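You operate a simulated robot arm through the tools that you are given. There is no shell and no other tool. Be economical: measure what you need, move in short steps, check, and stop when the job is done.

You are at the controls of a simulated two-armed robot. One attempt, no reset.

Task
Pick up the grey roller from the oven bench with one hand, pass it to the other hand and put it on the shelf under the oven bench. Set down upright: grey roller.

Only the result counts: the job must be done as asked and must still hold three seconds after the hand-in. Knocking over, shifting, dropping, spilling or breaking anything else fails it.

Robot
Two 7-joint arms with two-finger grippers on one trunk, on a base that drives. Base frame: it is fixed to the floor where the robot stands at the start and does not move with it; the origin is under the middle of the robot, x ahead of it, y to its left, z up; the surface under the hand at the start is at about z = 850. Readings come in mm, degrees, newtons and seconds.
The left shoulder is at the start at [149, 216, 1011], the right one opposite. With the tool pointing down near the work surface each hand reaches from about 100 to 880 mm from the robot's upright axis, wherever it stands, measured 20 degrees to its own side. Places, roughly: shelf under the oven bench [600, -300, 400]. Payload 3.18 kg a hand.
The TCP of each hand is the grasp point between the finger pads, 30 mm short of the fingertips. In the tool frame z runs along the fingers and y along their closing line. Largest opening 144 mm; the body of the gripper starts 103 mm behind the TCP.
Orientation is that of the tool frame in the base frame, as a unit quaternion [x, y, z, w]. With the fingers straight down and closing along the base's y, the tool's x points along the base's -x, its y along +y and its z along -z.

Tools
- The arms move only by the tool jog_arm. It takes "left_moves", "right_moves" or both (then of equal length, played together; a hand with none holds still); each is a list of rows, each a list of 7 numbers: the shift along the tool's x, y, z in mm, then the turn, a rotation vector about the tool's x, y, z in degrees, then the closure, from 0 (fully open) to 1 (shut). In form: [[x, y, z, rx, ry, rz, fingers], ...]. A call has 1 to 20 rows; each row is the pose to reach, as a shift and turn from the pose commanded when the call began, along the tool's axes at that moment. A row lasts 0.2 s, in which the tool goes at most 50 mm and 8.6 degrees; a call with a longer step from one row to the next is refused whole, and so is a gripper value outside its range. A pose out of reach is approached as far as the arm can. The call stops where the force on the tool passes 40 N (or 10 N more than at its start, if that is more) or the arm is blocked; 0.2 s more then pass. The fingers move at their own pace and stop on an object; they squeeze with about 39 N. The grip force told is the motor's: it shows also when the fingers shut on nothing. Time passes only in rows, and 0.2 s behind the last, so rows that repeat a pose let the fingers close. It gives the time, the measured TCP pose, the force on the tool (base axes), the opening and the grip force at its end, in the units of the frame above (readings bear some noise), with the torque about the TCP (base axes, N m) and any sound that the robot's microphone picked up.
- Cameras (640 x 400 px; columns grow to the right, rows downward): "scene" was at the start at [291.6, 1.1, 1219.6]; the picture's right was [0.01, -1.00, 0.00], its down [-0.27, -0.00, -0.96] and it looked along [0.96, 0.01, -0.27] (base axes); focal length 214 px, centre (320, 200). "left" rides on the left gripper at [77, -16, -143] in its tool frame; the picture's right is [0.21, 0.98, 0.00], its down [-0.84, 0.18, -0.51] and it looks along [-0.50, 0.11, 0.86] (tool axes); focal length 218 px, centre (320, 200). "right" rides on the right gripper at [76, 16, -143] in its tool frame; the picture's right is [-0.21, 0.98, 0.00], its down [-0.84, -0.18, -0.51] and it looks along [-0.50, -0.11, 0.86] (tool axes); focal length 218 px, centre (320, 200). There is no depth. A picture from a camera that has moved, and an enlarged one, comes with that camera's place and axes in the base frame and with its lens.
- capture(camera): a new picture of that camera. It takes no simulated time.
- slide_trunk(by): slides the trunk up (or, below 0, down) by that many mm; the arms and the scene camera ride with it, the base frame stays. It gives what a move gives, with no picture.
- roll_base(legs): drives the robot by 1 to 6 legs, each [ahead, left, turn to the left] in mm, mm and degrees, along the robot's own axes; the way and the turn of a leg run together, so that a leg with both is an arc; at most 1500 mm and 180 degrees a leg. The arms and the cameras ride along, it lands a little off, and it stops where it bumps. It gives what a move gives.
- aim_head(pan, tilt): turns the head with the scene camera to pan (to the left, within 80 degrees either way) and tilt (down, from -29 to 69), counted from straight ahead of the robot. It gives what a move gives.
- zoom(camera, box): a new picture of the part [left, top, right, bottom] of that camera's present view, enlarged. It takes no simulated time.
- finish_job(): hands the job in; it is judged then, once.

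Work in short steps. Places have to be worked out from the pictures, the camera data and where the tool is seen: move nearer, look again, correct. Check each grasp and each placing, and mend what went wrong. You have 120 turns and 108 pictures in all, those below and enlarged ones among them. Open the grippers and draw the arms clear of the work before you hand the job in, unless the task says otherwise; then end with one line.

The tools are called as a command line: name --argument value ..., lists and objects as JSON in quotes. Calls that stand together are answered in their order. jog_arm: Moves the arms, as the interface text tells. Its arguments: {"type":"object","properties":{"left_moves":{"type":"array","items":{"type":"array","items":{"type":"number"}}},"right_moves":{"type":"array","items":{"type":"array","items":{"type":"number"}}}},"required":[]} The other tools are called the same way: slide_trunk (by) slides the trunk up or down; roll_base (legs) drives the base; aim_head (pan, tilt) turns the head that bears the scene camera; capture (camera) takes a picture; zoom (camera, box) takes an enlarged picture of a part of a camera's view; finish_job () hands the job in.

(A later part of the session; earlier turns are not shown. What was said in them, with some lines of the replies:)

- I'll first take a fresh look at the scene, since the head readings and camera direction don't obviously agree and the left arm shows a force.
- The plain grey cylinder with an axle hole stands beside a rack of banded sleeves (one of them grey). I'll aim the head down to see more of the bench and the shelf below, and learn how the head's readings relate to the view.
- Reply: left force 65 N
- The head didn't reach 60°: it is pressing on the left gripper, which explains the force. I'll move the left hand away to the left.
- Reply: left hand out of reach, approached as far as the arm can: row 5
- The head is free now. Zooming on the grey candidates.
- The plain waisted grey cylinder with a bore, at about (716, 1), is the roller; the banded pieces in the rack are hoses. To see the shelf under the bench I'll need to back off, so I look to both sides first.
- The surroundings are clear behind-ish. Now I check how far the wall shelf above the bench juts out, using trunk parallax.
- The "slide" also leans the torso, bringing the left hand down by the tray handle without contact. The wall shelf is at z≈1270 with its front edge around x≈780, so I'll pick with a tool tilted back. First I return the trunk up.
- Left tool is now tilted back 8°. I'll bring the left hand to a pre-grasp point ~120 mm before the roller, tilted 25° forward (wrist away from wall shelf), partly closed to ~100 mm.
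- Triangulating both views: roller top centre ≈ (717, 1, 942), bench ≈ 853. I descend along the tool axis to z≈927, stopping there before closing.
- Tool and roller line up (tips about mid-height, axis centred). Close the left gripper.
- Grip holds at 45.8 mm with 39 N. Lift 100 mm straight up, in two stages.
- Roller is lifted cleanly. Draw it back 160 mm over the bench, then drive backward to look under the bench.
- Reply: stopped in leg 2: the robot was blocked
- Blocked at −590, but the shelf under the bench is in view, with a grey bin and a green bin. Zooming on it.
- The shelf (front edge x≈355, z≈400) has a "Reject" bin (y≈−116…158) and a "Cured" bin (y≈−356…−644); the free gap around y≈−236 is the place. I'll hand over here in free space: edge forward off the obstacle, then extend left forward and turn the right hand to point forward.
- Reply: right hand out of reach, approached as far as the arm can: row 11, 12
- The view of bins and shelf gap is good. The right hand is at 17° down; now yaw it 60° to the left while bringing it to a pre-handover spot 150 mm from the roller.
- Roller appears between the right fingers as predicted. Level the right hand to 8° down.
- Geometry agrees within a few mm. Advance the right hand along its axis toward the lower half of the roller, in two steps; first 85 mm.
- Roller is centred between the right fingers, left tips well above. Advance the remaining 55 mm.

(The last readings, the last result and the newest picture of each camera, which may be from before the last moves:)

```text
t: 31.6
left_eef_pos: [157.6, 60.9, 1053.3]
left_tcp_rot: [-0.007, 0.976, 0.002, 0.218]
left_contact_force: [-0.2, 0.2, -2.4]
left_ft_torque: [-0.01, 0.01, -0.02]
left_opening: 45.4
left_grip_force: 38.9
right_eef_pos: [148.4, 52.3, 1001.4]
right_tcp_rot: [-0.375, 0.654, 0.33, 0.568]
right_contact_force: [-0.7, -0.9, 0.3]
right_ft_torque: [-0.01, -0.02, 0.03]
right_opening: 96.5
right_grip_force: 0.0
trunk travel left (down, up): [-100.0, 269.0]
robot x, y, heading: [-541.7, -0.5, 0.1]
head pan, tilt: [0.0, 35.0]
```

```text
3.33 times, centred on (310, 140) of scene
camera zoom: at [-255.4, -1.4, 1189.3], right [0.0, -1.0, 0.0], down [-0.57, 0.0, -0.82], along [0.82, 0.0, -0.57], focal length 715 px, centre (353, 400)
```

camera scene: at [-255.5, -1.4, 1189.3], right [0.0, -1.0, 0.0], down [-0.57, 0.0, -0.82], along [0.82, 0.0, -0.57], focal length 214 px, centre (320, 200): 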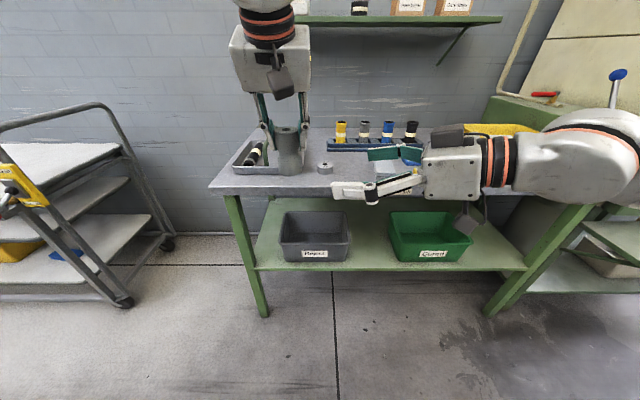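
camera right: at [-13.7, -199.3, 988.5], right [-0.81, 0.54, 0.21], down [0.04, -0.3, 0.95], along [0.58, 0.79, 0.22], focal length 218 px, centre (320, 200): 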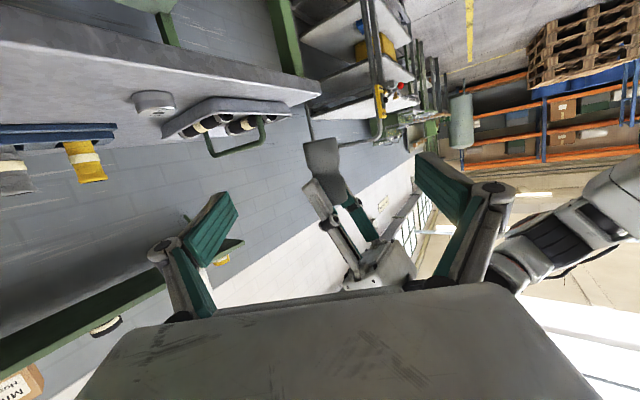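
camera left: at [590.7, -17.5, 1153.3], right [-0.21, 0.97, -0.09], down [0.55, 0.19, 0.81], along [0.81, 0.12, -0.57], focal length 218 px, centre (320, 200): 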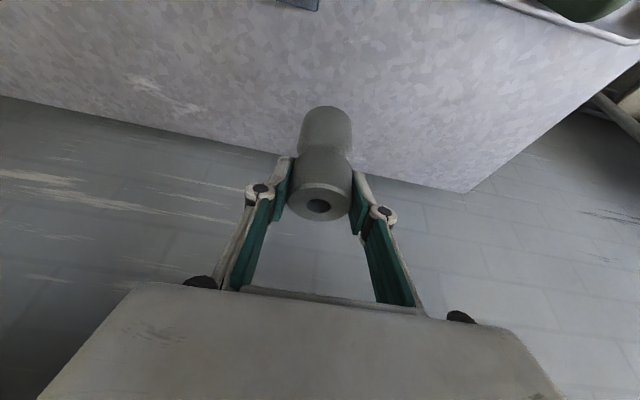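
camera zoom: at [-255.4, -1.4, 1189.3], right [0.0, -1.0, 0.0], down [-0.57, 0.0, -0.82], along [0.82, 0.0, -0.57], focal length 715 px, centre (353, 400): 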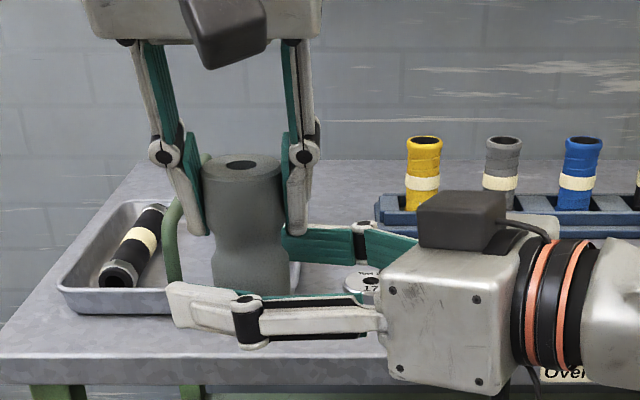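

Nearly centred; roller appears ~2.5 mm toward the right tool's −y. Correct that and close the right gripper.

jog_arm --right_moves '[[0, -2.5, 0, 0, 0, 0, 0.4], [0, -2.5, 0, 0, 0, 0, 0.6], [0, -2.5, 0, 0, 0, 0, 1], [0, -2.5, 0, 0, 0, 0, 1], [0, -2.5, 0, 0, 0, 0, 1]]'

zoom --camera "right" --box '[170, 50, 490, 250]'

zoom --camera "scene" --box '[230, 80, 390, 200]'

```text
t: 32.9
left_eef_pos: [156.3, 62.4, 1053.5]
left_tcp_rot: [-0.007, 0.976, 0.002, 0.216]
left_contact_force: [-4.0, 1.5, 0.2]
left_ft_torque: [0.21, 0.56, -0.12]
left_opening: 45.5
left_grip_force: 39.2
right_eef_pos: [151.1, 51.7, 1001.2]
right_tcp_rot: [-0.375, 0.654, 0.33, 0.568]
right_contact_force: [3.7, -3.0, -0.2]
right_ft_torque: [-0.1, -0.39, 0.08]
right_opening: 45.2
right_grip_force: 39.1
trunk travel left (down, up): [-100.0, 269.0]
robot x, y, heading: [-541.8, -0.2, -0.2]
head pan, tilt: [0.0, 35.0]
```

```text
2.00 times, centred on (330, 150) of right
camera zoom: at [61.0, -71.7, 945.4], right [-0.83, 0.52, 0.21], down [-0.03, -0.43, 0.9], along [0.56, 0.74, 0.37], focal length 436 px, centre (300, 300)
```

zoom: 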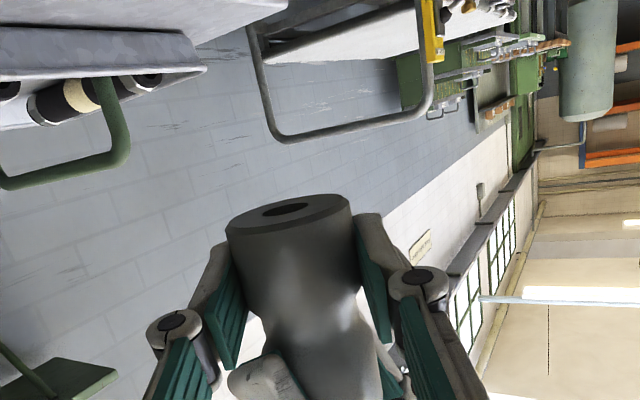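

```text
3.33 times, centred on (310, 140) of scene
camera zoom: at [-255.2, -1.3, 1189.2], right [0.0, -1.0, 0.0], down [-0.57, 0.0, -0.82], along [0.82, 0.0, -0.57], focal length 715 px, centre (353, 400)
```

zoom: 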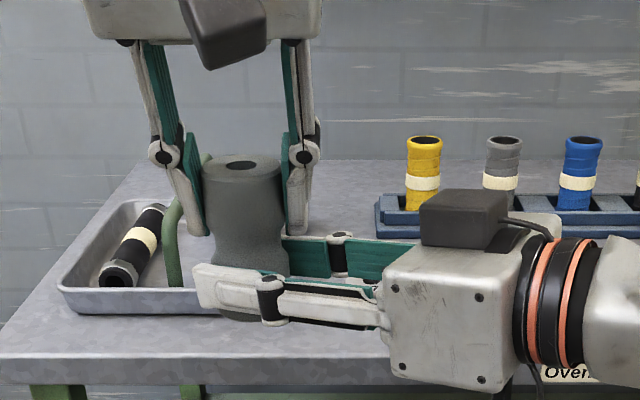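

Both hands hold it (45 mm, 39 N each, little side load). Release the left to ~100 mm and draw it back along its own axis.

jog_arm --left_moves '[[0, 0, 0, 0, 0, 0, 0.5], [0, 0, 0, 0, 0, 0, 0.3], [0, 0, 0, 0, 0, 0, 0.3], [0, 0, -15, 0, 0, 0, 0.3], [0, 0, -45, 0, 0, 0, 0.3], [0, 0, -80, 0, 0, 0, 0.3], [0, 0, -120, 0, 0, 0, 0.3], [0, 0, -120, 0, 0, 0, 0.3]]'

zoom --camera "scene" --box '[230, 40, 470, 220]'

capture --camera "left"

```text
t: 34.6
left_eef_pos: [107.9, 60.7, 1161.6]
left_tcp_rot: [-0.007, 0.976, 0.002, 0.217]
left_contact_force: [1.1, 0.2, -0.3]
left_ft_torque: [0.05, 0.01, 0.01]
left_opening: 100.7
left_grip_force: 0.0
right_eef_pos: [151.9, 50.7, 1000.8]
right_tcp_rot: [-0.374, 0.654, 0.33, 0.568]
right_contact_force: [-0.3, 0.1, 0.4]
right_ft_torque: [0.02, 0.03, 0.02]
right_opening: 45.1
right_grip_force: 39.3
trunk travel left (down, up): [-100.0, 269.0]
robot x, y, heading: [-543.6, -4.2, -0.2]
head pan, tilt: [0.0, 35.0]
```

```text
2.22 times, centred on (350, 130) of scene
camera zoom: at [-254.6, -1.3, 1188.8], right [0.0, -1.0, 0.0], down [-0.57, 0.0, -0.82], along [0.82, 0.0, -0.57], focal length 477 px, centre (253, 356)
```

zoom: 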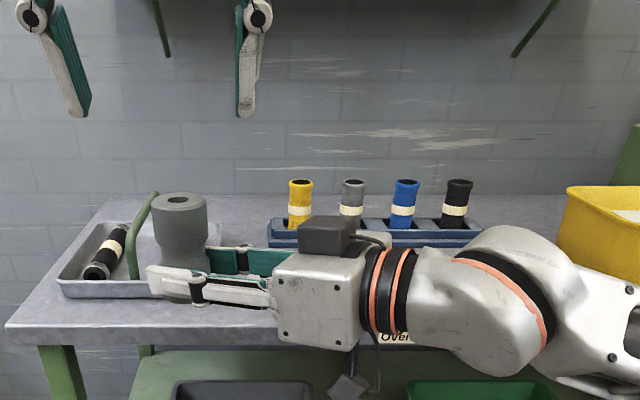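

```text
69 pictures are left
camera left: at [-21.3, 42.6, 1258.7], right [-0.2, 0.98, -0.09], down [0.55, 0.19, 0.82], along [0.81, 0.12, -0.57], focal length 218 px, centre (320, 200)
```

left: 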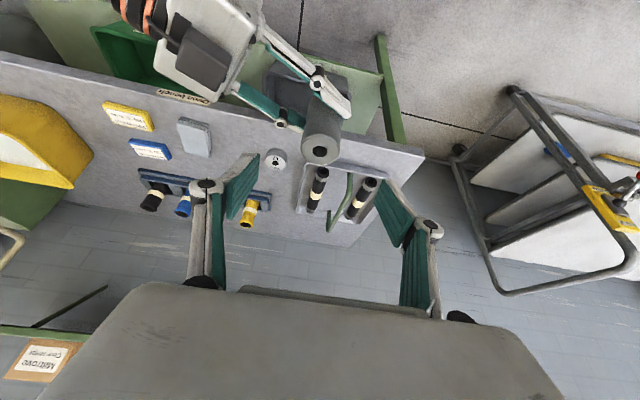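

Handover is done: the right hand holds the roller upright, low on its body. Now swing the left hand aside, and turn the right to point forward and lower it in front of the bench.

jog_arm --left_moves '[[0, 22, 0, 0, 0, 0, 0.3], [0, 44, 0, 0, 0, 0, 0.3], [0, 66, 0, 0, 0, 0, 0.3], [0, 88, 0, 0, 0, 0, 0.3], [0, 110, 0, 0, 0, 0, 0.3], [0, 132, 0, 0, 0, 0, 0.3], [0, 150, 0, 0, 0, 0, 0.3], [0, 170, 0, 0, 0, 0, 0.3], [0, 170, 0, 0, 0, 0, 0.3]]' --right_moves '[[22.8, -15, -28.3, 7.4, 0, 1, 1], [45.5, -30, -56.7, 14.8, 0, 2, 1], [68.3, -45, -85, 22.2, 0, 3, 1], [91, -60.3, -113.4, 29.6, 0, 4.05, 1], [113.8, -75.4, -141.7, 37, 0, 5.1, 1], [136.5, -90.5, -170, 44.5, 0, 6.1, 1], [159.3, -105.5, -198.4, 51.9, 0, 7.1, 1], [182, -120.6, -226.7, 59.3, 0, 8.1, 1], [182, -120.6, -226.7, 59.3, 0, 8.1, 1]]'

capture --camera "scene"

capture --camera "right"

```text
t: 36.6
left_eef_pos: [104.9, 226.2, 1165.8]
left_tcp_rot: [-0.007, 0.976, 0.003, 0.216]
left_contact_force: [-0.1, 0.3, 0.1]
left_ft_torque: [-0.01, 0.01, 0.01]
left_opening: 100.9
left_grip_force: 0.0
right_eef_pos: [105.1, -289.6, 828.2]
right_tcp_rot: [-0.105, 0.742, 0.142, 0.646]
right_contact_force: [0.3, -0.1, 0.5]
right_ft_torque: [0.01, -0.01, -0.01]
right_opening: 45.0
right_grip_force: 39.5
right hand out of reach, approached as far as the arm can: row 2, 3, 4, 5, 6, 7, 8, 9
trunk travel left (down, up): [-100.0, 269.0]
robot x, y, heading: [-541.6, -6.3, 0.0]
head pan, tilt: [0.0, 35.0]
```

```text
68 pictures are left
camera scene: at [-255.0, -1.3, 1189.1], right [0.0, -1.0, 0.0], down [-0.57, 0.0, -0.82], along [0.82, 0.0, -0.57], focal length 214 px, centre (320, 200)
```

scene: 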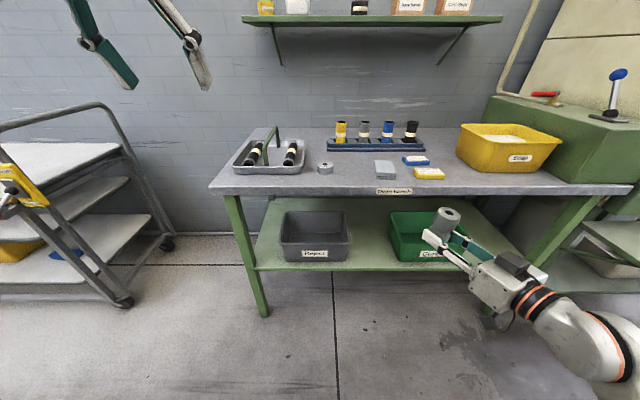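

```text
67 pictures are left
camera right: at [-42.3, -322.5, 771.4], right [-0.3, 0.91, 0.28], down [-0.29, -0.37, 0.88], along [0.91, 0.19, 0.38], focal length 218 px, centre (320, 200)
```

right: 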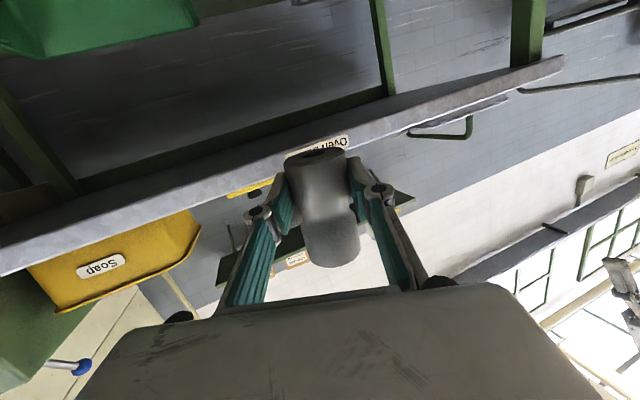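

The right hand is near its limit with the trunk high (yaw ~20°, 7° down), roller still held well. I'll pull the left hand up and back, then lower the trunk in stages here in free space, since that gives the right arm room.

jog_arm --left_moves '[[28, 0, -27, 0, 0, 0, 0.3], [56, 0, -54, 0, 0, 0, 0.3], [84, 0, -80, 0, 0, 0, 0.3], [112, 0, -107, 0, 0, 0, 0.3]]'

slide_trunk --by -40

capture --camera "scene"

```text
t: 37.6
left_eef_pos: [-44.6, 221.6, 1211.5]
left_tcp_rot: [-0.008, 0.976, 0.002, 0.218]
left_contact_force: [-0.3, 0.0, 0.1]
left_ft_torque: [-0.02, 0.0, 0.0]
left_opening: 100.9
left_grip_force: 0.1
right_eef_pos: [106.1, -290.1, 828.1]
right_tcp_rot: [-0.106, 0.741, 0.142, 0.647]
right_contact_force: [-0.3, 0.8, -0.1]
right_ft_torque: [0.0, 0.05, 0.0]
right_opening: 45.4
right_grip_force: 39.0
trunk travel left (down, up): [-100.0, 269.0]
robot x, y, heading: [-536.7, 1.0, -0.1]
head pan, tilt: [0.0, 35.0]
```

```text
t: 38.5
left_eef_pos: [7.0, 223.6, 1111.1]
left_tcp_rot: [-0.008, 0.99, 0.001, 0.143]
left_contact_force: [-1.0, 0.5, 0.7]
left_ft_torque: [-0.01, -0.06, -0.01]
left_opening: 100.8
left_grip_force: 0.0
right_eef_pos: [103.7, -288.5, 788.8]
right_tcp_rot: [-0.106, 0.741, 0.143, 0.648]
right_contact_force: [-0.8, -0.5, -0.3]
right_ft_torque: [-0.09, 0.08, -0.02]
right_opening: 45.1
right_grip_force: 39.0
trunk travel left (down, up): [-60.0, 309.0]
robot x, y, heading: [-544.2, -0.7, -0.0]
head pan, tilt: [0.0, 35.0]
```

```text
66 pictures are left
camera scene: at [-214.6, -1.4, 1137.3], right [0.0, -1.0, 0.0], down [-0.57, 0.0, -0.82], along [0.82, 0.0, -0.57], focal length 214 px, centre (320, 200)
```

scene: 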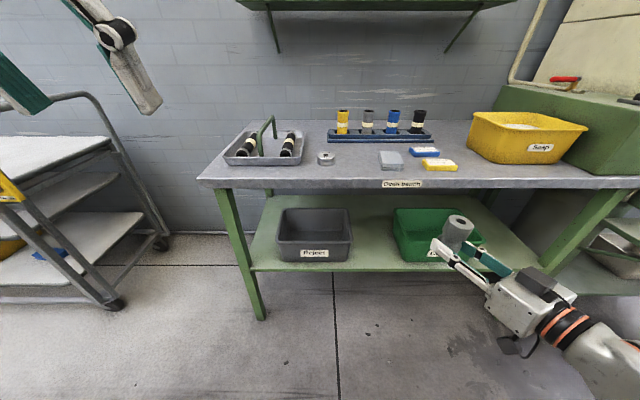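

The right hand simply rode down 40 mm with its pose kept. Continue lowering by 55.

slide_trunk --by -55

```text
t: 39.4
left_eef_pos: [53.7, 222.0, 983.2]
left_tcp_rot: [-0.008, 0.999, 0.002, 0.049]
left_contact_force: [-0.1, -0.1, 0.8]
left_ft_torque: [0.02, -0.1, -0.01]
left_opening: 100.5
left_grip_force: 0.0
right_eef_pos: [102.6, -289.2, 710.9]
right_tcp_rot: [-0.105, 0.756, 0.148, 0.629]
right_contact_force: [-0.1, 0.0, -0.4]
right_ft_torque: [-0.04, 0.07, -0.02]
right_opening: 45.2
right_grip_force: 38.9
trunk travel left (down, up): [-5.0, 364.0]
robot x, y, heading: [-545.5, -0.7, 0.1]
head pan, tilt: [0.0, 35.0]
```

Now lower the right hand to z≈470 in front of the bench while restoring the roller to exactly upright, and lift the left hand 120 mm.

jog_arm --left_moves '[[0, 0, -20, 0, 0, 0, 0.3], [0, 0, -40, 0, 0, 0, 0.3], [0, 0, -60, 0, 0, 0, 0.3], [0, 0, -80, 0, 0, 0, 0.3], [0, 0, -100, 0, 0, 0, 0.3], [0, 0, -120, 0, 0, 0, 0.3], [0, 0, -120, 0, 0, 0, 0.3]]' --right_moves '[[39.5, -1, 8, 0.2, -0.3, -0.8, 1], [79, -2, 16, 0.4, -0.6, -1.6, 1], [118, -3, 24, 0.6, -0.9, -2.4, 1], [158, -4, 32, 0.8, -1.2, -3.2, 1], [197, -5, 40, 1, -1.5, -4, 1], [236.8, -5.3, 48.8, 1.1, -1.8, -4.7, 1], [236.8, -5.3, 48.8, 1.1, -1.8, -4.7, 1]]'

capture --camera "scene"

capture --camera "right"

```text
t: 41.0
left_eef_pos: [24.2, 190.6, 1003.8]
left_tcp_rot: [-0.008, 0.999, 0.0, 0.048]
left_contact_force: [-0.6, 0.2, 0.1]
left_ft_torque: [0.01, 0.02, 0.01]
left_opening: 100.7
left_grip_force: 0.1
left hand out of reach, approached as far as the arm can: row 1, 2, 3, 4, 5, 6, 7
right_eef_pos: [103.4, -272.5, 467.5]
right_tcp_rot: [-0.127, 0.742, 0.119, 0.648]
right_contact_force: [0.5, -0.2, -0.3]
right_ft_torque: [0.0, 0.0, 0.02]
right_opening: 45.4
right_grip_force: 38.7
right hand out of reach, approached as far as the arm can: row 1, 2, 3, 4, 5
trunk travel left (down, up): [-5.0, 364.0]
robot x, y, heading: [-540.9, -0.7, -0.2]
head pan, tilt: [0.0, 35.0]
```

```text
65 pictures are left
camera scene: at [-167.2, -1.3, 1065.2], right [0.0, -1.0, 0.0], down [-0.57, 0.0, -0.82], along [0.82, 0.0, -0.57], focal length 214 px, centre (320, 200)
```

scene: 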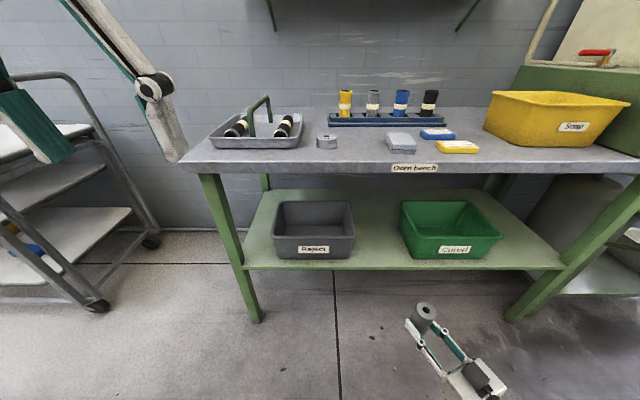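

```text
64 pictures are left
camera right: at [-45.0, -308.8, 410.5], right [-0.31, 0.93, 0.22], down [-0.3, -0.31, 0.9], along [0.9, 0.21, 0.38], focal length 218 px, centre (320, 200)
```

right: 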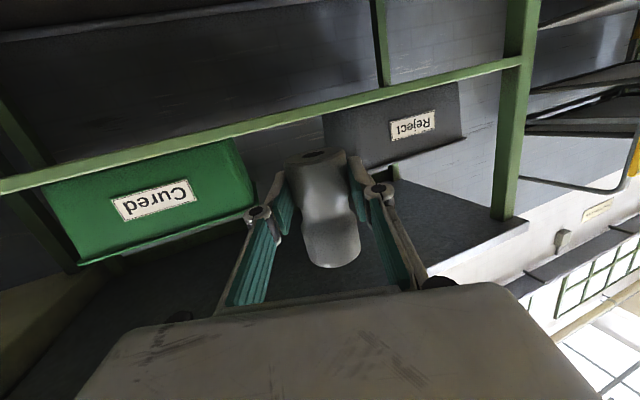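

The roller is upright and low, facing the gap. Zoom in on the shelf edge and bins from the right camera (nearly at shelf height) and the scene camera.

zoom --camera "right" --box '[200, 40, 400, 180]'

zoom --camera "scene" --box '[240, 170, 540, 350]'

```text
2.86 times, centred on (300, 110) of right
camera zoom: at [-45.0, -308.8, 410.5], right [-0.31, 0.93, 0.22], down [-0.3, -0.31, 0.9], along [0.9, 0.21, 0.38], focal length 624 px, centre (377, 457)
```

zoom: 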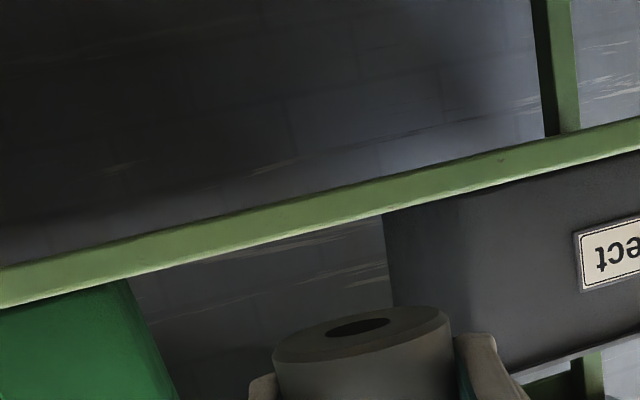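

```text
2.13 times, centred on (390, 260) of scene
camera zoom: at [-167.2, -1.3, 1065.2], right [0.0, -1.0, 0.0], down [-0.57, 0.0, -0.82], along [0.82, 0.0, -0.57], focal length 458 px, centre (171, 72)
```

zoom: 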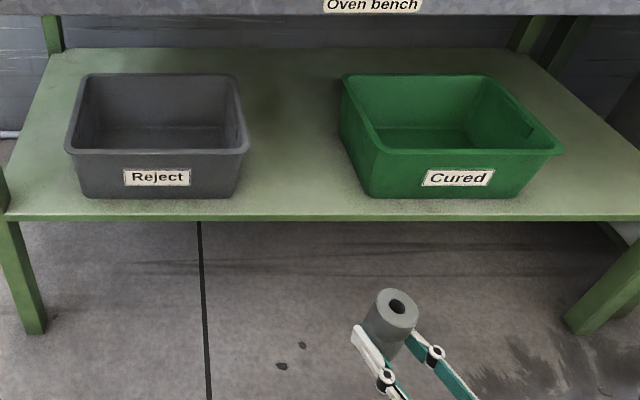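

Shelf top ≈ z 418–421, front edge x≈336; gap between bins y≈−127…−325, so target roller axis ≈ (392, −230). Raise the hand 20 mm and drive forward 150 mm.

jog_arm --right_moves '[[-10, 0, -1.3, 0, 0, 0, 1], [-20, 0, -2.7, 0, 0, 0, 1], [-20, 0, -2.7, 0, 0, 0, 1]]'

roll_base --legs '[[150, 0, 0]]'

capture --camera "scene"

capture --camera "right"

```text
t: 41.8
left_eef_pos: [24.1, 191.2, 1005.4]
left_tcp_rot: [-0.009, 0.999, 0.001, 0.049]
left_contact_force: [0.5, 0.2, -0.4]
left_ft_torque: [-0.01, -0.02, 0.02]
left_opening: 100.8
left_grip_force: 0.0
right_eef_pos: [105.5, -278.8, 485.8]
right_tcp_rot: [-0.127, 0.742, 0.12, 0.647]
right_contact_force: [0.7, 0.0, 0.3]
right_ft_torque: [-0.04, 0.01, -0.01]
right_opening: 45.1
right_grip_force: 39.3
right hand out of reach, approached as far as the arm can: row 1, 2, 3
trunk travel left (down, up): [-5.0, 364.0]
robot x, y, heading: [-541.3, -0.8, 0.0]
head pan, tilt: [0.0, 35.0]
```

```text
t: 43.2
left_eef_pos: [177.0, 192.5, 1003.4]
left_tcp_rot: [-0.009, 0.999, 0.001, 0.049]
left_contact_force: [0.3, 0.4, -0.3]
left_ft_torque: [-0.05, 0.0, -0.01]
left_opening: 100.8
left_grip_force: 0.0
right_eef_pos: [258.0, -276.5, 484.6]
right_tcp_rot: [-0.128, 0.742, 0.121, 0.646]
right_contact_force: [-0.7, 0.1, -0.2]
right_ft_torque: [-0.03, 0.01, 0.01]
right_opening: 45.1
right_grip_force: 39.0
trunk travel left (down, up): [-5.0, 364.0]
robot x, y, heading: [-390.6, -6.2, 0.1]
head pan, tilt: [0.0, 35.0]
```

```text
61 pictures are left
camera scene: at [-15.5, -0.4, 1065.0], right [0.0, -1.0, 0.0], down [-0.57, 0.0, -0.82], along [0.82, 0.0, -0.57], focal length 214 px, centre (320, 200)
```

scene: 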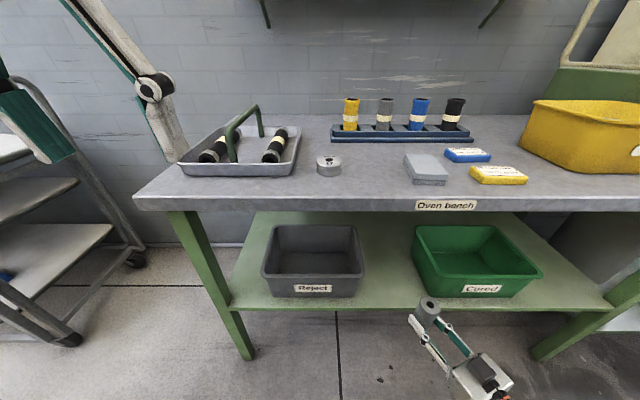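

```text
60 pictures are left
camera right: at [109.9, -313.6, 429.1], right [-0.31, 0.92, 0.22], down [-0.3, -0.31, 0.9], along [0.9, 0.21, 0.37], focal length 218 px, centre (320, 200)
```

right: 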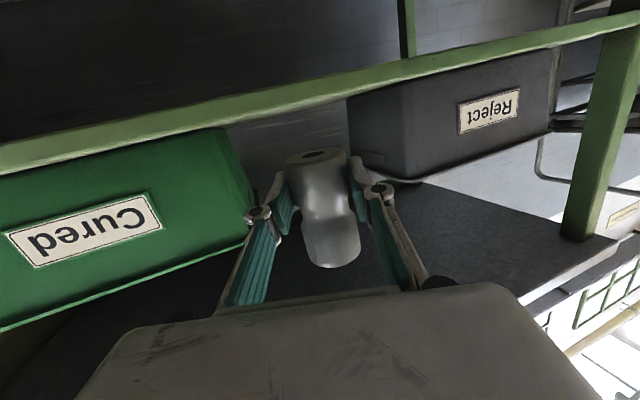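

Path to the target is almost straight along the tool axis with >50 mm side margins. Advance half, then look.

jog_arm --right_moves '[[-5, -0.5, 35, 0, 0, 0, 1], [-10, -1, 70, 0, 0, 0, 1], [-10, -1, 70, 0, 0, 0, 1]]'

zoom --camera "scene" --box '[240, 200, 560, 400]'

capture --camera "right"

```text
t: 44.0
left_eef_pos: [176.1, 192.3, 1004.7]
left_tcp_rot: [-0.01, 0.999, 0.0, 0.049]
left_contact_force: [-0.2, 0.1, 0.8]
left_ft_torque: [0.03, 0.01, 0.03]
left_opening: 100.7
left_grip_force: 0.2
right_eef_pos: [326.2, -258.9, 482.6]
right_tcp_rot: [-0.128, 0.741, 0.125, 0.647]
right_contact_force: [0.9, 0.1, 0.2]
right_ft_torque: [0.0, 0.03, 0.0]
right_opening: 45.0
right_grip_force: 38.7
right hand out of reach, approached as far as the arm can: row 2, 3
trunk travel left (down, up): [-5.0, 364.0]
robot x, y, heading: [-389.5, -0.1, -0.0]
head pan, tilt: [0.0, 35.0]
```

```text
2.00 times, centred on (400, 300) of scene
camera zoom: at [-15.8, -0.5, 1065.2], right [0.0, -1.0, 0.0], down [-0.57, 0.0, -0.82], along [0.82, 0.0, -0.57], focal length 429 px, centre (160, 0)
```

zoom: 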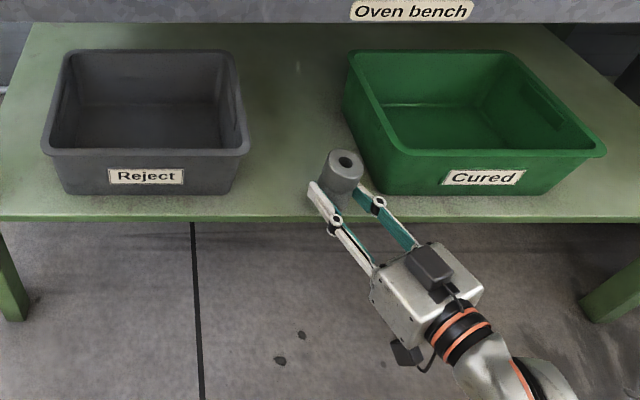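

```text
58 pictures are left
camera right: at [178.3, -295.7, 426.0], right [-0.32, 0.92, 0.23], down [-0.3, -0.32, 0.9], along [0.9, 0.22, 0.38], focal length 218 px, centre (320, 200)
```

right: 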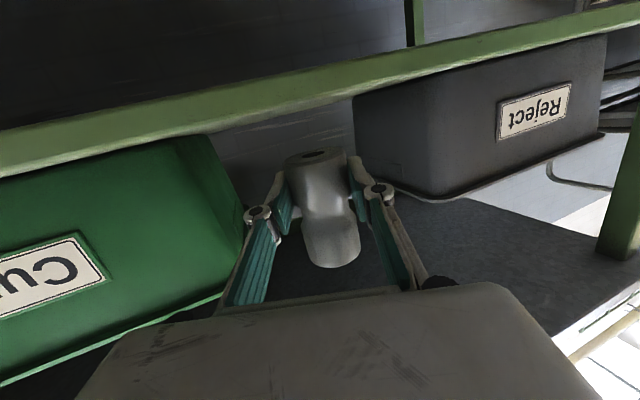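

The arm is at its extension limit for this direction; the base can supply the remaining ~56 mm forward and ~23 mm left.

roll_base --legs '[[56, 23, 0]]'

zoom --camera "scene" --box '[240, 200, 560, 400]'

capture --camera "right"

```text
t: 45.0
left_eef_pos: [234.5, 213.8, 1004.5]
left_tcp_rot: [-0.007, 0.999, 0.001, 0.05]
left_contact_force: [0.4, 0.0, -0.6]
left_ft_torque: [0.01, -0.02, 0.01]
left_opening: 100.8
left_grip_force: 0.1
right_eef_pos: [382.6, -238.6, 482.0]
right_tcp_rot: [-0.127, 0.742, 0.123, 0.647]
right_contact_force: [0.1, 0.1, -0.6]
right_ft_torque: [-0.01, 0.02, 0.0]
right_opening: 45.3
right_grip_force: 38.8
trunk travel left (down, up): [-5.0, 364.0]
robot x, y, heading: [-332.3, 20.1, 0.0]
head pan, tilt: [0.0, 35.0]
```

```text
2.00 times, centred on (400, 300) of scene
camera zoom: at [41.7, 21.3, 1065.0], right [0.0, -1.0, 0.0], down [-0.57, 0.0, -0.82], along [0.82, 0.0, -0.57], focal length 429 px, centre (160, 0)
```

zoom: 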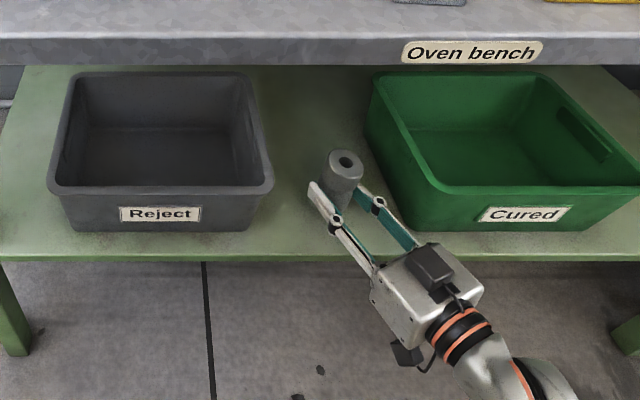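

```text
56 pictures are left
camera right: at [234.5, -274.7, 425.8], right [-0.31, 0.92, 0.23], down [-0.3, -0.32, 0.9], along [0.9, 0.22, 0.38], focal length 218 px, centre (320, 200)
```

right: 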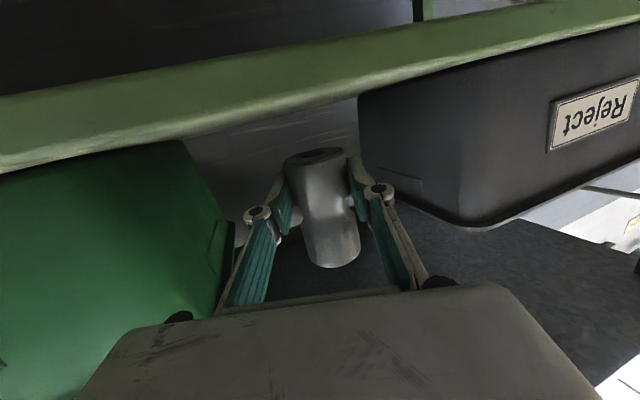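

The roller sits nicely between the bins at (393, −235), bottom ≈ 458. Lower 25 mm, then check.

jog_arm --right_moves '[[8, 0, 1.1, 0, 0, 0, 1], [16, -0.2, 2.2, 0, 0, 0, 1], [24.7, -0.3, 3.3, 0, 0, 0, 1], [24.7, -0.3, 3.3, 0, 0, 0, 1]]'

capture --camera "right"

```text
t: 46.0
left_eef_pos: [233.4, 214.7, 1004.1]
left_tcp_rot: [-0.007, 0.999, 0.0, 0.049]
left_contact_force: [-0.4, -0.2, -0.6]
left_ft_torque: [0.03, 0.01, 0.02]
left_opening: 101.1
left_grip_force: 0.0
right_eef_pos: [380.3, -236.8, 456.3]
right_tcp_rot: [-0.127, 0.741, 0.124, 0.647]
right_contact_force: [0.0, 1.0, 0.1]
right_ft_torque: [0.01, 0.02, 0.02]
right_opening: 45.1
right_grip_force: 38.9
trunk travel left (down, up): [-5.0, 364.0]
robot x, y, heading: [-334.4, 20.3, -0.2]
head pan, tilt: [0.0, 35.0]
```

```text
55 pictures are left
camera right: at [233.7, -275.0, 400.8], right [-0.31, 0.92, 0.23], down [-0.3, -0.32, 0.9], along [0.9, 0.22, 0.38], focal length 218 px, centre (320, 200)
```

right: 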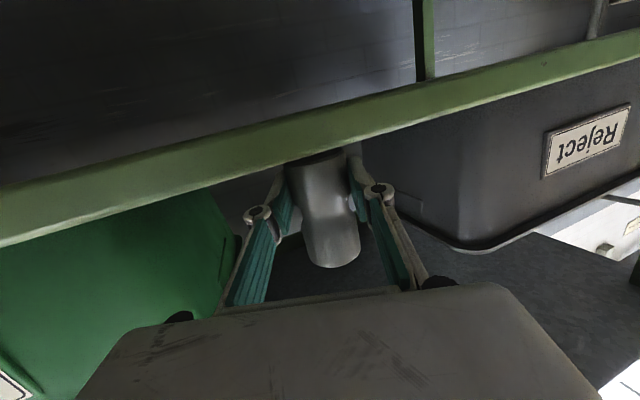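

About 12 mm to go by estimate. Correct a 0.7° roll and lower 9 mm.

jog_arm --right_moves '[[3, 0, 0.4, 0, 0, -0.7, 1], [6, 0, 0.8, 0, 0, -0.7, 1], [9, 0, 1.2, 0, 0, -0.7, 1], [9, 0, 1.2, 0, 0, -0.7, 1]]'

zoom --camera "right" --box '[240, 90, 440, 230]'

```text
t: 47.0
left_eef_pos: [233.5, 213.6, 1003.5]
left_tcp_rot: [-0.007, 0.999, 0.001, 0.049]
left_contact_force: [-1.6, 0.7, -0.8]
left_ft_torque: [-0.01, 0.0, -0.01]
left_opening: 100.7
left_grip_force: 0.0
right_eef_pos: [381.1, -236.8, 448.9]
right_tcp_rot: [-0.132, 0.741, 0.12, 0.648]
right_contact_force: [1.2, 1.3, 0.6]
right_ft_torque: [-0.04, 0.04, -0.06]
right_opening: 45.1
right_grip_force: 39.2
trunk travel left (down, up): [-5.0, 364.0]
robot x, y, heading: [-333.1, 21.5, 0.2]
head pan, tilt: [0.0, 35.0]
```

```text
2.86 times, centred on (340, 160) of right
camera zoom: at [233.9, -274.8, 391.9], right [-0.32, 0.92, 0.21], down [-0.3, -0.31, 0.9], along [0.9, 0.22, 0.38], focal length 624 px, centre (263, 314)
```

zoom: 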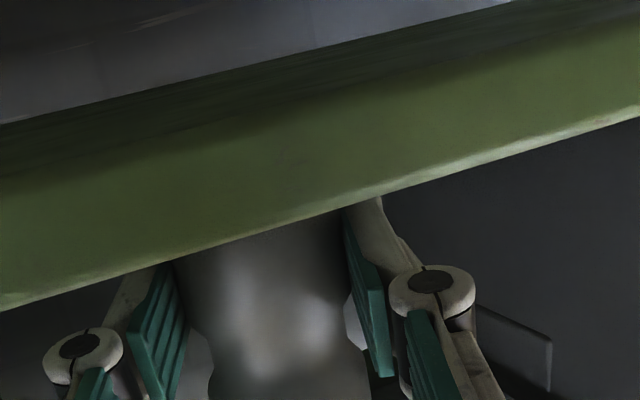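

Orientation is right on; bottom should be within a couple of mm of the shelf. Lower in 1.5 mm steps watching force.

jog_arm --right_moves '[[1.5, 0, 0.2, 0, 0, 0, 1], [3, 0, 0.4, 0, 0, 0, 1], [3, 0, 0.4, 0, 0, 0, 1]]'

```text
t: 47.8
left_eef_pos: [232.9, 214.8, 1005.6]
left_tcp_rot: [-0.008, 0.999, 0.001, 0.049]
left_contact_force: [0.0, -1.0, -0.1]
left_ft_torque: [0.02, 0.02, 0.0]
left_opening: 101.2
left_grip_force: 0.1
right_eef_pos: [382.9, -237.0, 447.0]
right_tcp_rot: [-0.132, 0.74, 0.12, 0.649]
right_contact_force: [-0.9, -1.2, 4.5]
right_ft_torque: [-0.17, 0.06, -0.02]
right_opening: 45.2
right_grip_force: 38.8
trunk travel left (down, up): [-5.0, 364.0]
robot x, y, heading: [-333.5, 21.2, 0.1]
head pan, tilt: [0.0, 35.0]
```

An upward force of ~4.5 N appeared: contact. One more millimetre to confirm.

jog_arm --right_moves '[[1, 0, 0.1, 0, 0, 0, 1], [1, 0, 0.1, 0, 0, 0, 1]]'

zoom --camera "scene" --box '[340, 230, 500, 350]'

```text
t: 48.4
left_eef_pos: [232.5, 214.4, 1004.4]
left_tcp_rot: [-0.008, 0.999, 0.0, 0.05]
left_contact_force: [0.1, 0.2, -0.3]
left_ft_torque: [0.02, 0.01, 0.0]
left_opening: 100.9
left_grip_force: 0.1
right_eef_pos: [381.8, -235.7, 446.4]
right_tcp_rot: [-0.132, 0.74, 0.12, 0.649]
right_contact_force: [1.6, -1.1, 7.7]
right_ft_torque: [-0.18, 0.03, 0.01]
right_opening: 45.2
right_grip_force: 38.8
trunk travel left (down, up): [-5.0, 364.0]
robot x, y, heading: [-334.4, 23.3, -0.1]
head pan, tilt: [0.0, 35.0]
```

```text
3.33 times, centred on (420, 290) of scene
camera zoom: at [40.5, 21.4, 1065.6], right [0.0, -1.0, 0.0], down [-0.57, 0.0, -0.82], along [0.82, 0.0, -0.57], focal length 715 px, centre (-13, -100)
```

zoom: 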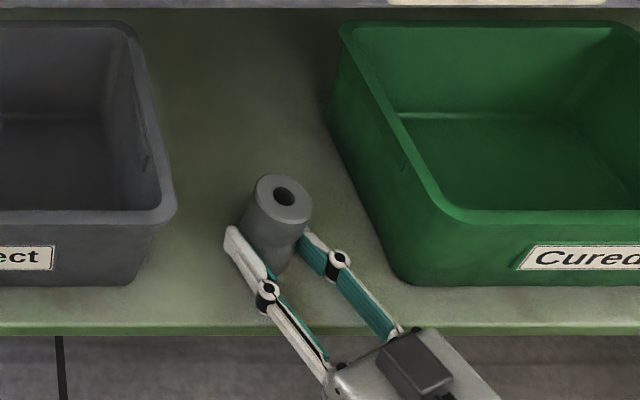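

Firm contact (≈8 N) and roller upright. Open the right gripper gradually to ~75 mm.

jog_arm --right_moves '[[0, 0, 0, 0, 0, 0, 0.68], [0, 0, 0, 0, 0, 0, 0.64], [0, 0, 0, 0, 0, 0, 0.58], [0, 0, 0, 0, 0, 0, 0.48], [0, 0, 0, 0, 0, 0, 0.48], [0, 0, 0, 0, 0, 0, 0.48]]'

zoom --camera "scene" --box '[340, 230, 500, 350]'

capture --camera "right"

```text
t: 49.8
left_eef_pos: [232.9, 213.1, 1004.1]
left_tcp_rot: [-0.007, 0.999, 0.001, 0.048]
left_contact_force: [0.0, 0.5, 0.9]
left_ft_torque: [-0.02, -0.02, 0.01]
left_opening: 100.7
left_grip_force: 0.1
right_eef_pos: [382.2, -237.2, 445.2]
right_tcp_rot: [-0.132, 0.741, 0.12, 0.648]
right_contact_force: [-0.1, 0.5, -0.3]
right_ft_torque: [0.0, 0.01, -0.02]
right_opening: 74.9
right_grip_force: 0.1
trunk travel left (down, up): [-5.0, 364.0]
robot x, y, heading: [-335.5, 21.3, 0.3]
head pan, tilt: [0.0, 35.0]
```

```text
3.33 times, centred on (420, 290) of scene
camera zoom: at [41.1, 21.2, 1065.2], right [0.0, -1.0, 0.0], down [-0.57, 0.0, -0.82], along [0.82, 0.0, -0.57], focal length 715 px, centre (-13, -100)
```

zoom: 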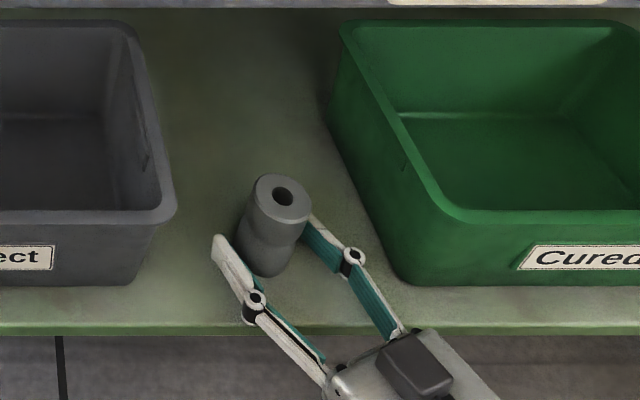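

```text
51 pictures are left
camera right: at [234.7, -274.7, 388.1], right [-0.32, 0.92, 0.21], down [-0.3, -0.31, 0.9], along [0.9, 0.22, 0.38], focal length 218 px, centre (320, 200)
```

right: 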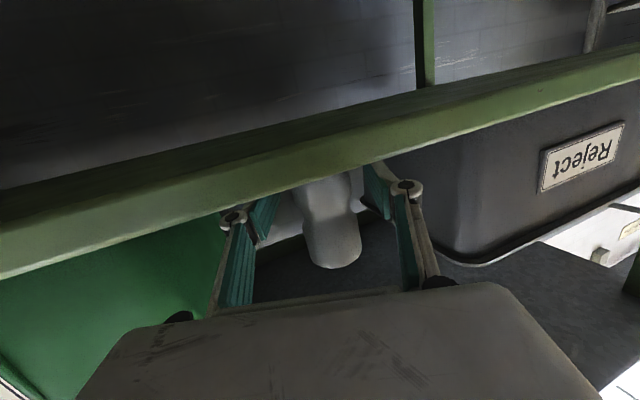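

The roller stands free. Widen the fingers slightly, then back out with the base along the finger direction (20° azimuth).

jog_arm --right_moves '[[0, 0, 0, 0, 0, 0, 0.38], [0, 0, 0, 0, 0, 0, 0.38]]'

roll_base --legs '[[-60, -22, 0]]'

zoom --camera "scene" --box '[260, 200, 500, 380]'

```text
t: 50.4
left_eef_pos: [232.8, 212.3, 1003.6]
left_tcp_rot: [-0.008, 0.999, 0.0, 0.049]
left_contact_force: [-0.3, 0.8, 1.3]
left_ft_torque: [-0.04, 0.0, 0.0]
left_opening: 100.7
left_grip_force: 0.0
right_eef_pos: [381.6, -235.8, 444.9]
right_tcp_rot: [-0.132, 0.741, 0.121, 0.647]
right_contact_force: [0.1, 0.7, -0.4]
right_ft_torque: [-0.02, 0.04, -0.01]
right_opening: 89.1
right_grip_force: 0.0
trunk travel left (down, up): [-5.0, 364.0]
robot x, y, heading: [-331.2, 15.4, -0.1]
head pan, tilt: [0.0, 35.0]
```

```text
t: 51.4
left_eef_pos: [174.4, 191.2, 1004.1]
left_tcp_rot: [-0.007, 0.999, 0.0, 0.049]
left_contact_force: [-1.6, -0.8, 0.1]
left_ft_torque: [0.04, -0.01, -0.01]
left_opening: 100.7
left_grip_force: 0.2
right_eef_pos: [323.8, -259.6, 445.7]
right_tcp_rot: [-0.132, 0.74, 0.121, 0.648]
right_contact_force: [0.8, 0.1, 0.9]
right_ft_torque: [-0.02, 0.03, -0.03]
right_opening: 89.5
right_grip_force: 0.0
trunk travel left (down, up): [-5.0, 364.0]
robot x, y, heading: [-390.3, -5.2, 0.1]
head pan, tilt: [0.0, 35.0]
```

```text
2.22 times, centred on (380, 290) of scene
camera zoom: at [-18.1, -0.3, 1065.5], right [0.0, -1.0, 0.0], down [-0.57, 0.0, -0.82], along [0.82, 0.0, -0.57], focal length 477 px, centre (187, 0)
```

zoom: 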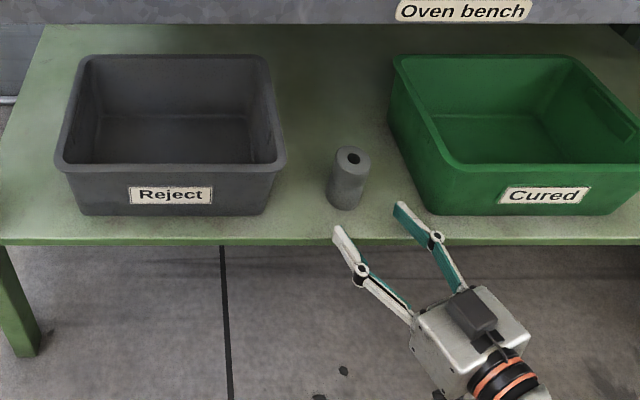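

Clear of the roller, which stands upright on the shelf. Back away another 120 mm and open both hands, then do a final check.

roll_base --legs '[[-120, 0, 0]]'

jog_arm --left_moves '[[0, 0, 0, 0, 0, 0, 0], [0, 0, 0, 0, 0, 0, 0]]' --right_moves '[[0, 0, 0, 0, 0, 0, 0], [0, 0, 0, 0, 0, 0, 0]]'

capture --camera "scene"

zoom --camera "scene" --box '[300, 180, 480, 300]'

```text
t: 52.6
left_eef_pos: [58.1, 194.8, 1002.9]
left_tcp_rot: [-0.011, 0.999, 0.0, 0.049]
left_contact_force: [-0.3, -0.2, 0.5]
left_ft_torque: [-0.01, 0.02, 0.01]
left_opening: 100.9
left_grip_force: 0.0
right_eef_pos: [208.2, -255.1, 446.3]
right_tcp_rot: [-0.133, 0.74, 0.121, 0.648]
right_contact_force: [0.3, -0.1, 0.0]
right_ft_torque: [0.02, 0.03, -0.03]
right_opening: 88.9
right_grip_force: 0.1
trunk travel left (down, up): [-5.0, 364.0]
robot x, y, heading: [-506.5, -1.6, 0.1]
head pan, tilt: [0.0, 35.0]
```

```text
t: 53.2
left_eef_pos: [56.4, 193.9, 1003.9]
left_tcp_rot: [-0.01, 0.999, 0.0, 0.049]
left_contact_force: [-0.8, 0.8, 0.5]
left_ft_torque: [0.04, 0.01, 0.02]
left_opening: 143.8
left_grip_force: 0.1
right_eef_pos: [208.9, -255.0, 444.8]
right_tcp_rot: [-0.133, 0.74, 0.121, 0.648]
right_contact_force: [-0.1, 0.1, -0.9]
right_ft_torque: [0.02, -0.01, 0.02]
right_opening: 144.1
right_grip_force: 0.0
trunk travel left (down, up): [-5.0, 364.0]
robot x, y, heading: [-506.9, -1.7, 0.3]
head pan, tilt: [0.0, 35.0]
```

```text
49 pictures are left
camera scene: at [-133.5, 1.2, 1065.2], right [0.0, -1.0, 0.0], down [-0.57, 0.0, -0.82], along [0.82, 0.0, -0.57], focal length 214 px, centre (320, 200)
```

scene: 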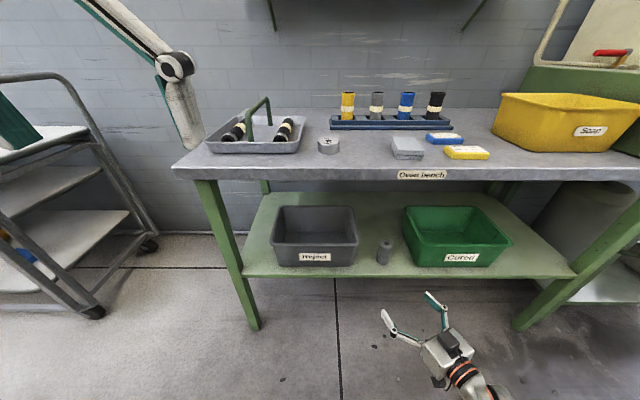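

```text
3.33 times, centred on (390, 240) of scene
camera zoom: at [-133.5, 1.2, 1065.2], right [0.0, -1.0, 0.0], down [-0.57, 0.0, -0.82], along [0.82, 0.0, -0.57], focal length 715 px, centre (87, 67)
```

zoom: 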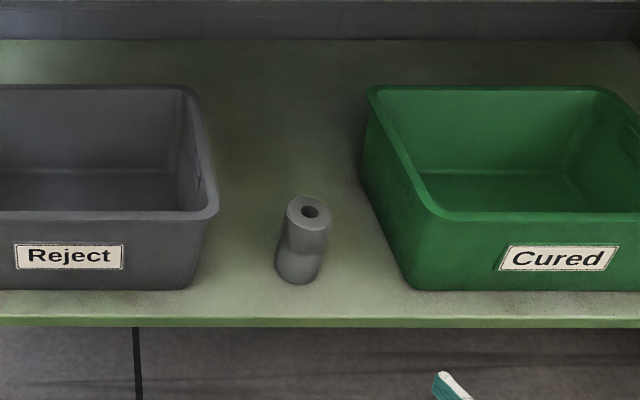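

The roller stands upright on the under-bench shelf between the bins. Nothing on the bench has moved, and both hands are open and clear, so I'm handing in.

finish_job

```text
The job is handed in.
```

The grey roller was picked up with the left hand and passed to the right. It now stands upright on the shelf under the oven bench, between the Reject and Cured bins.
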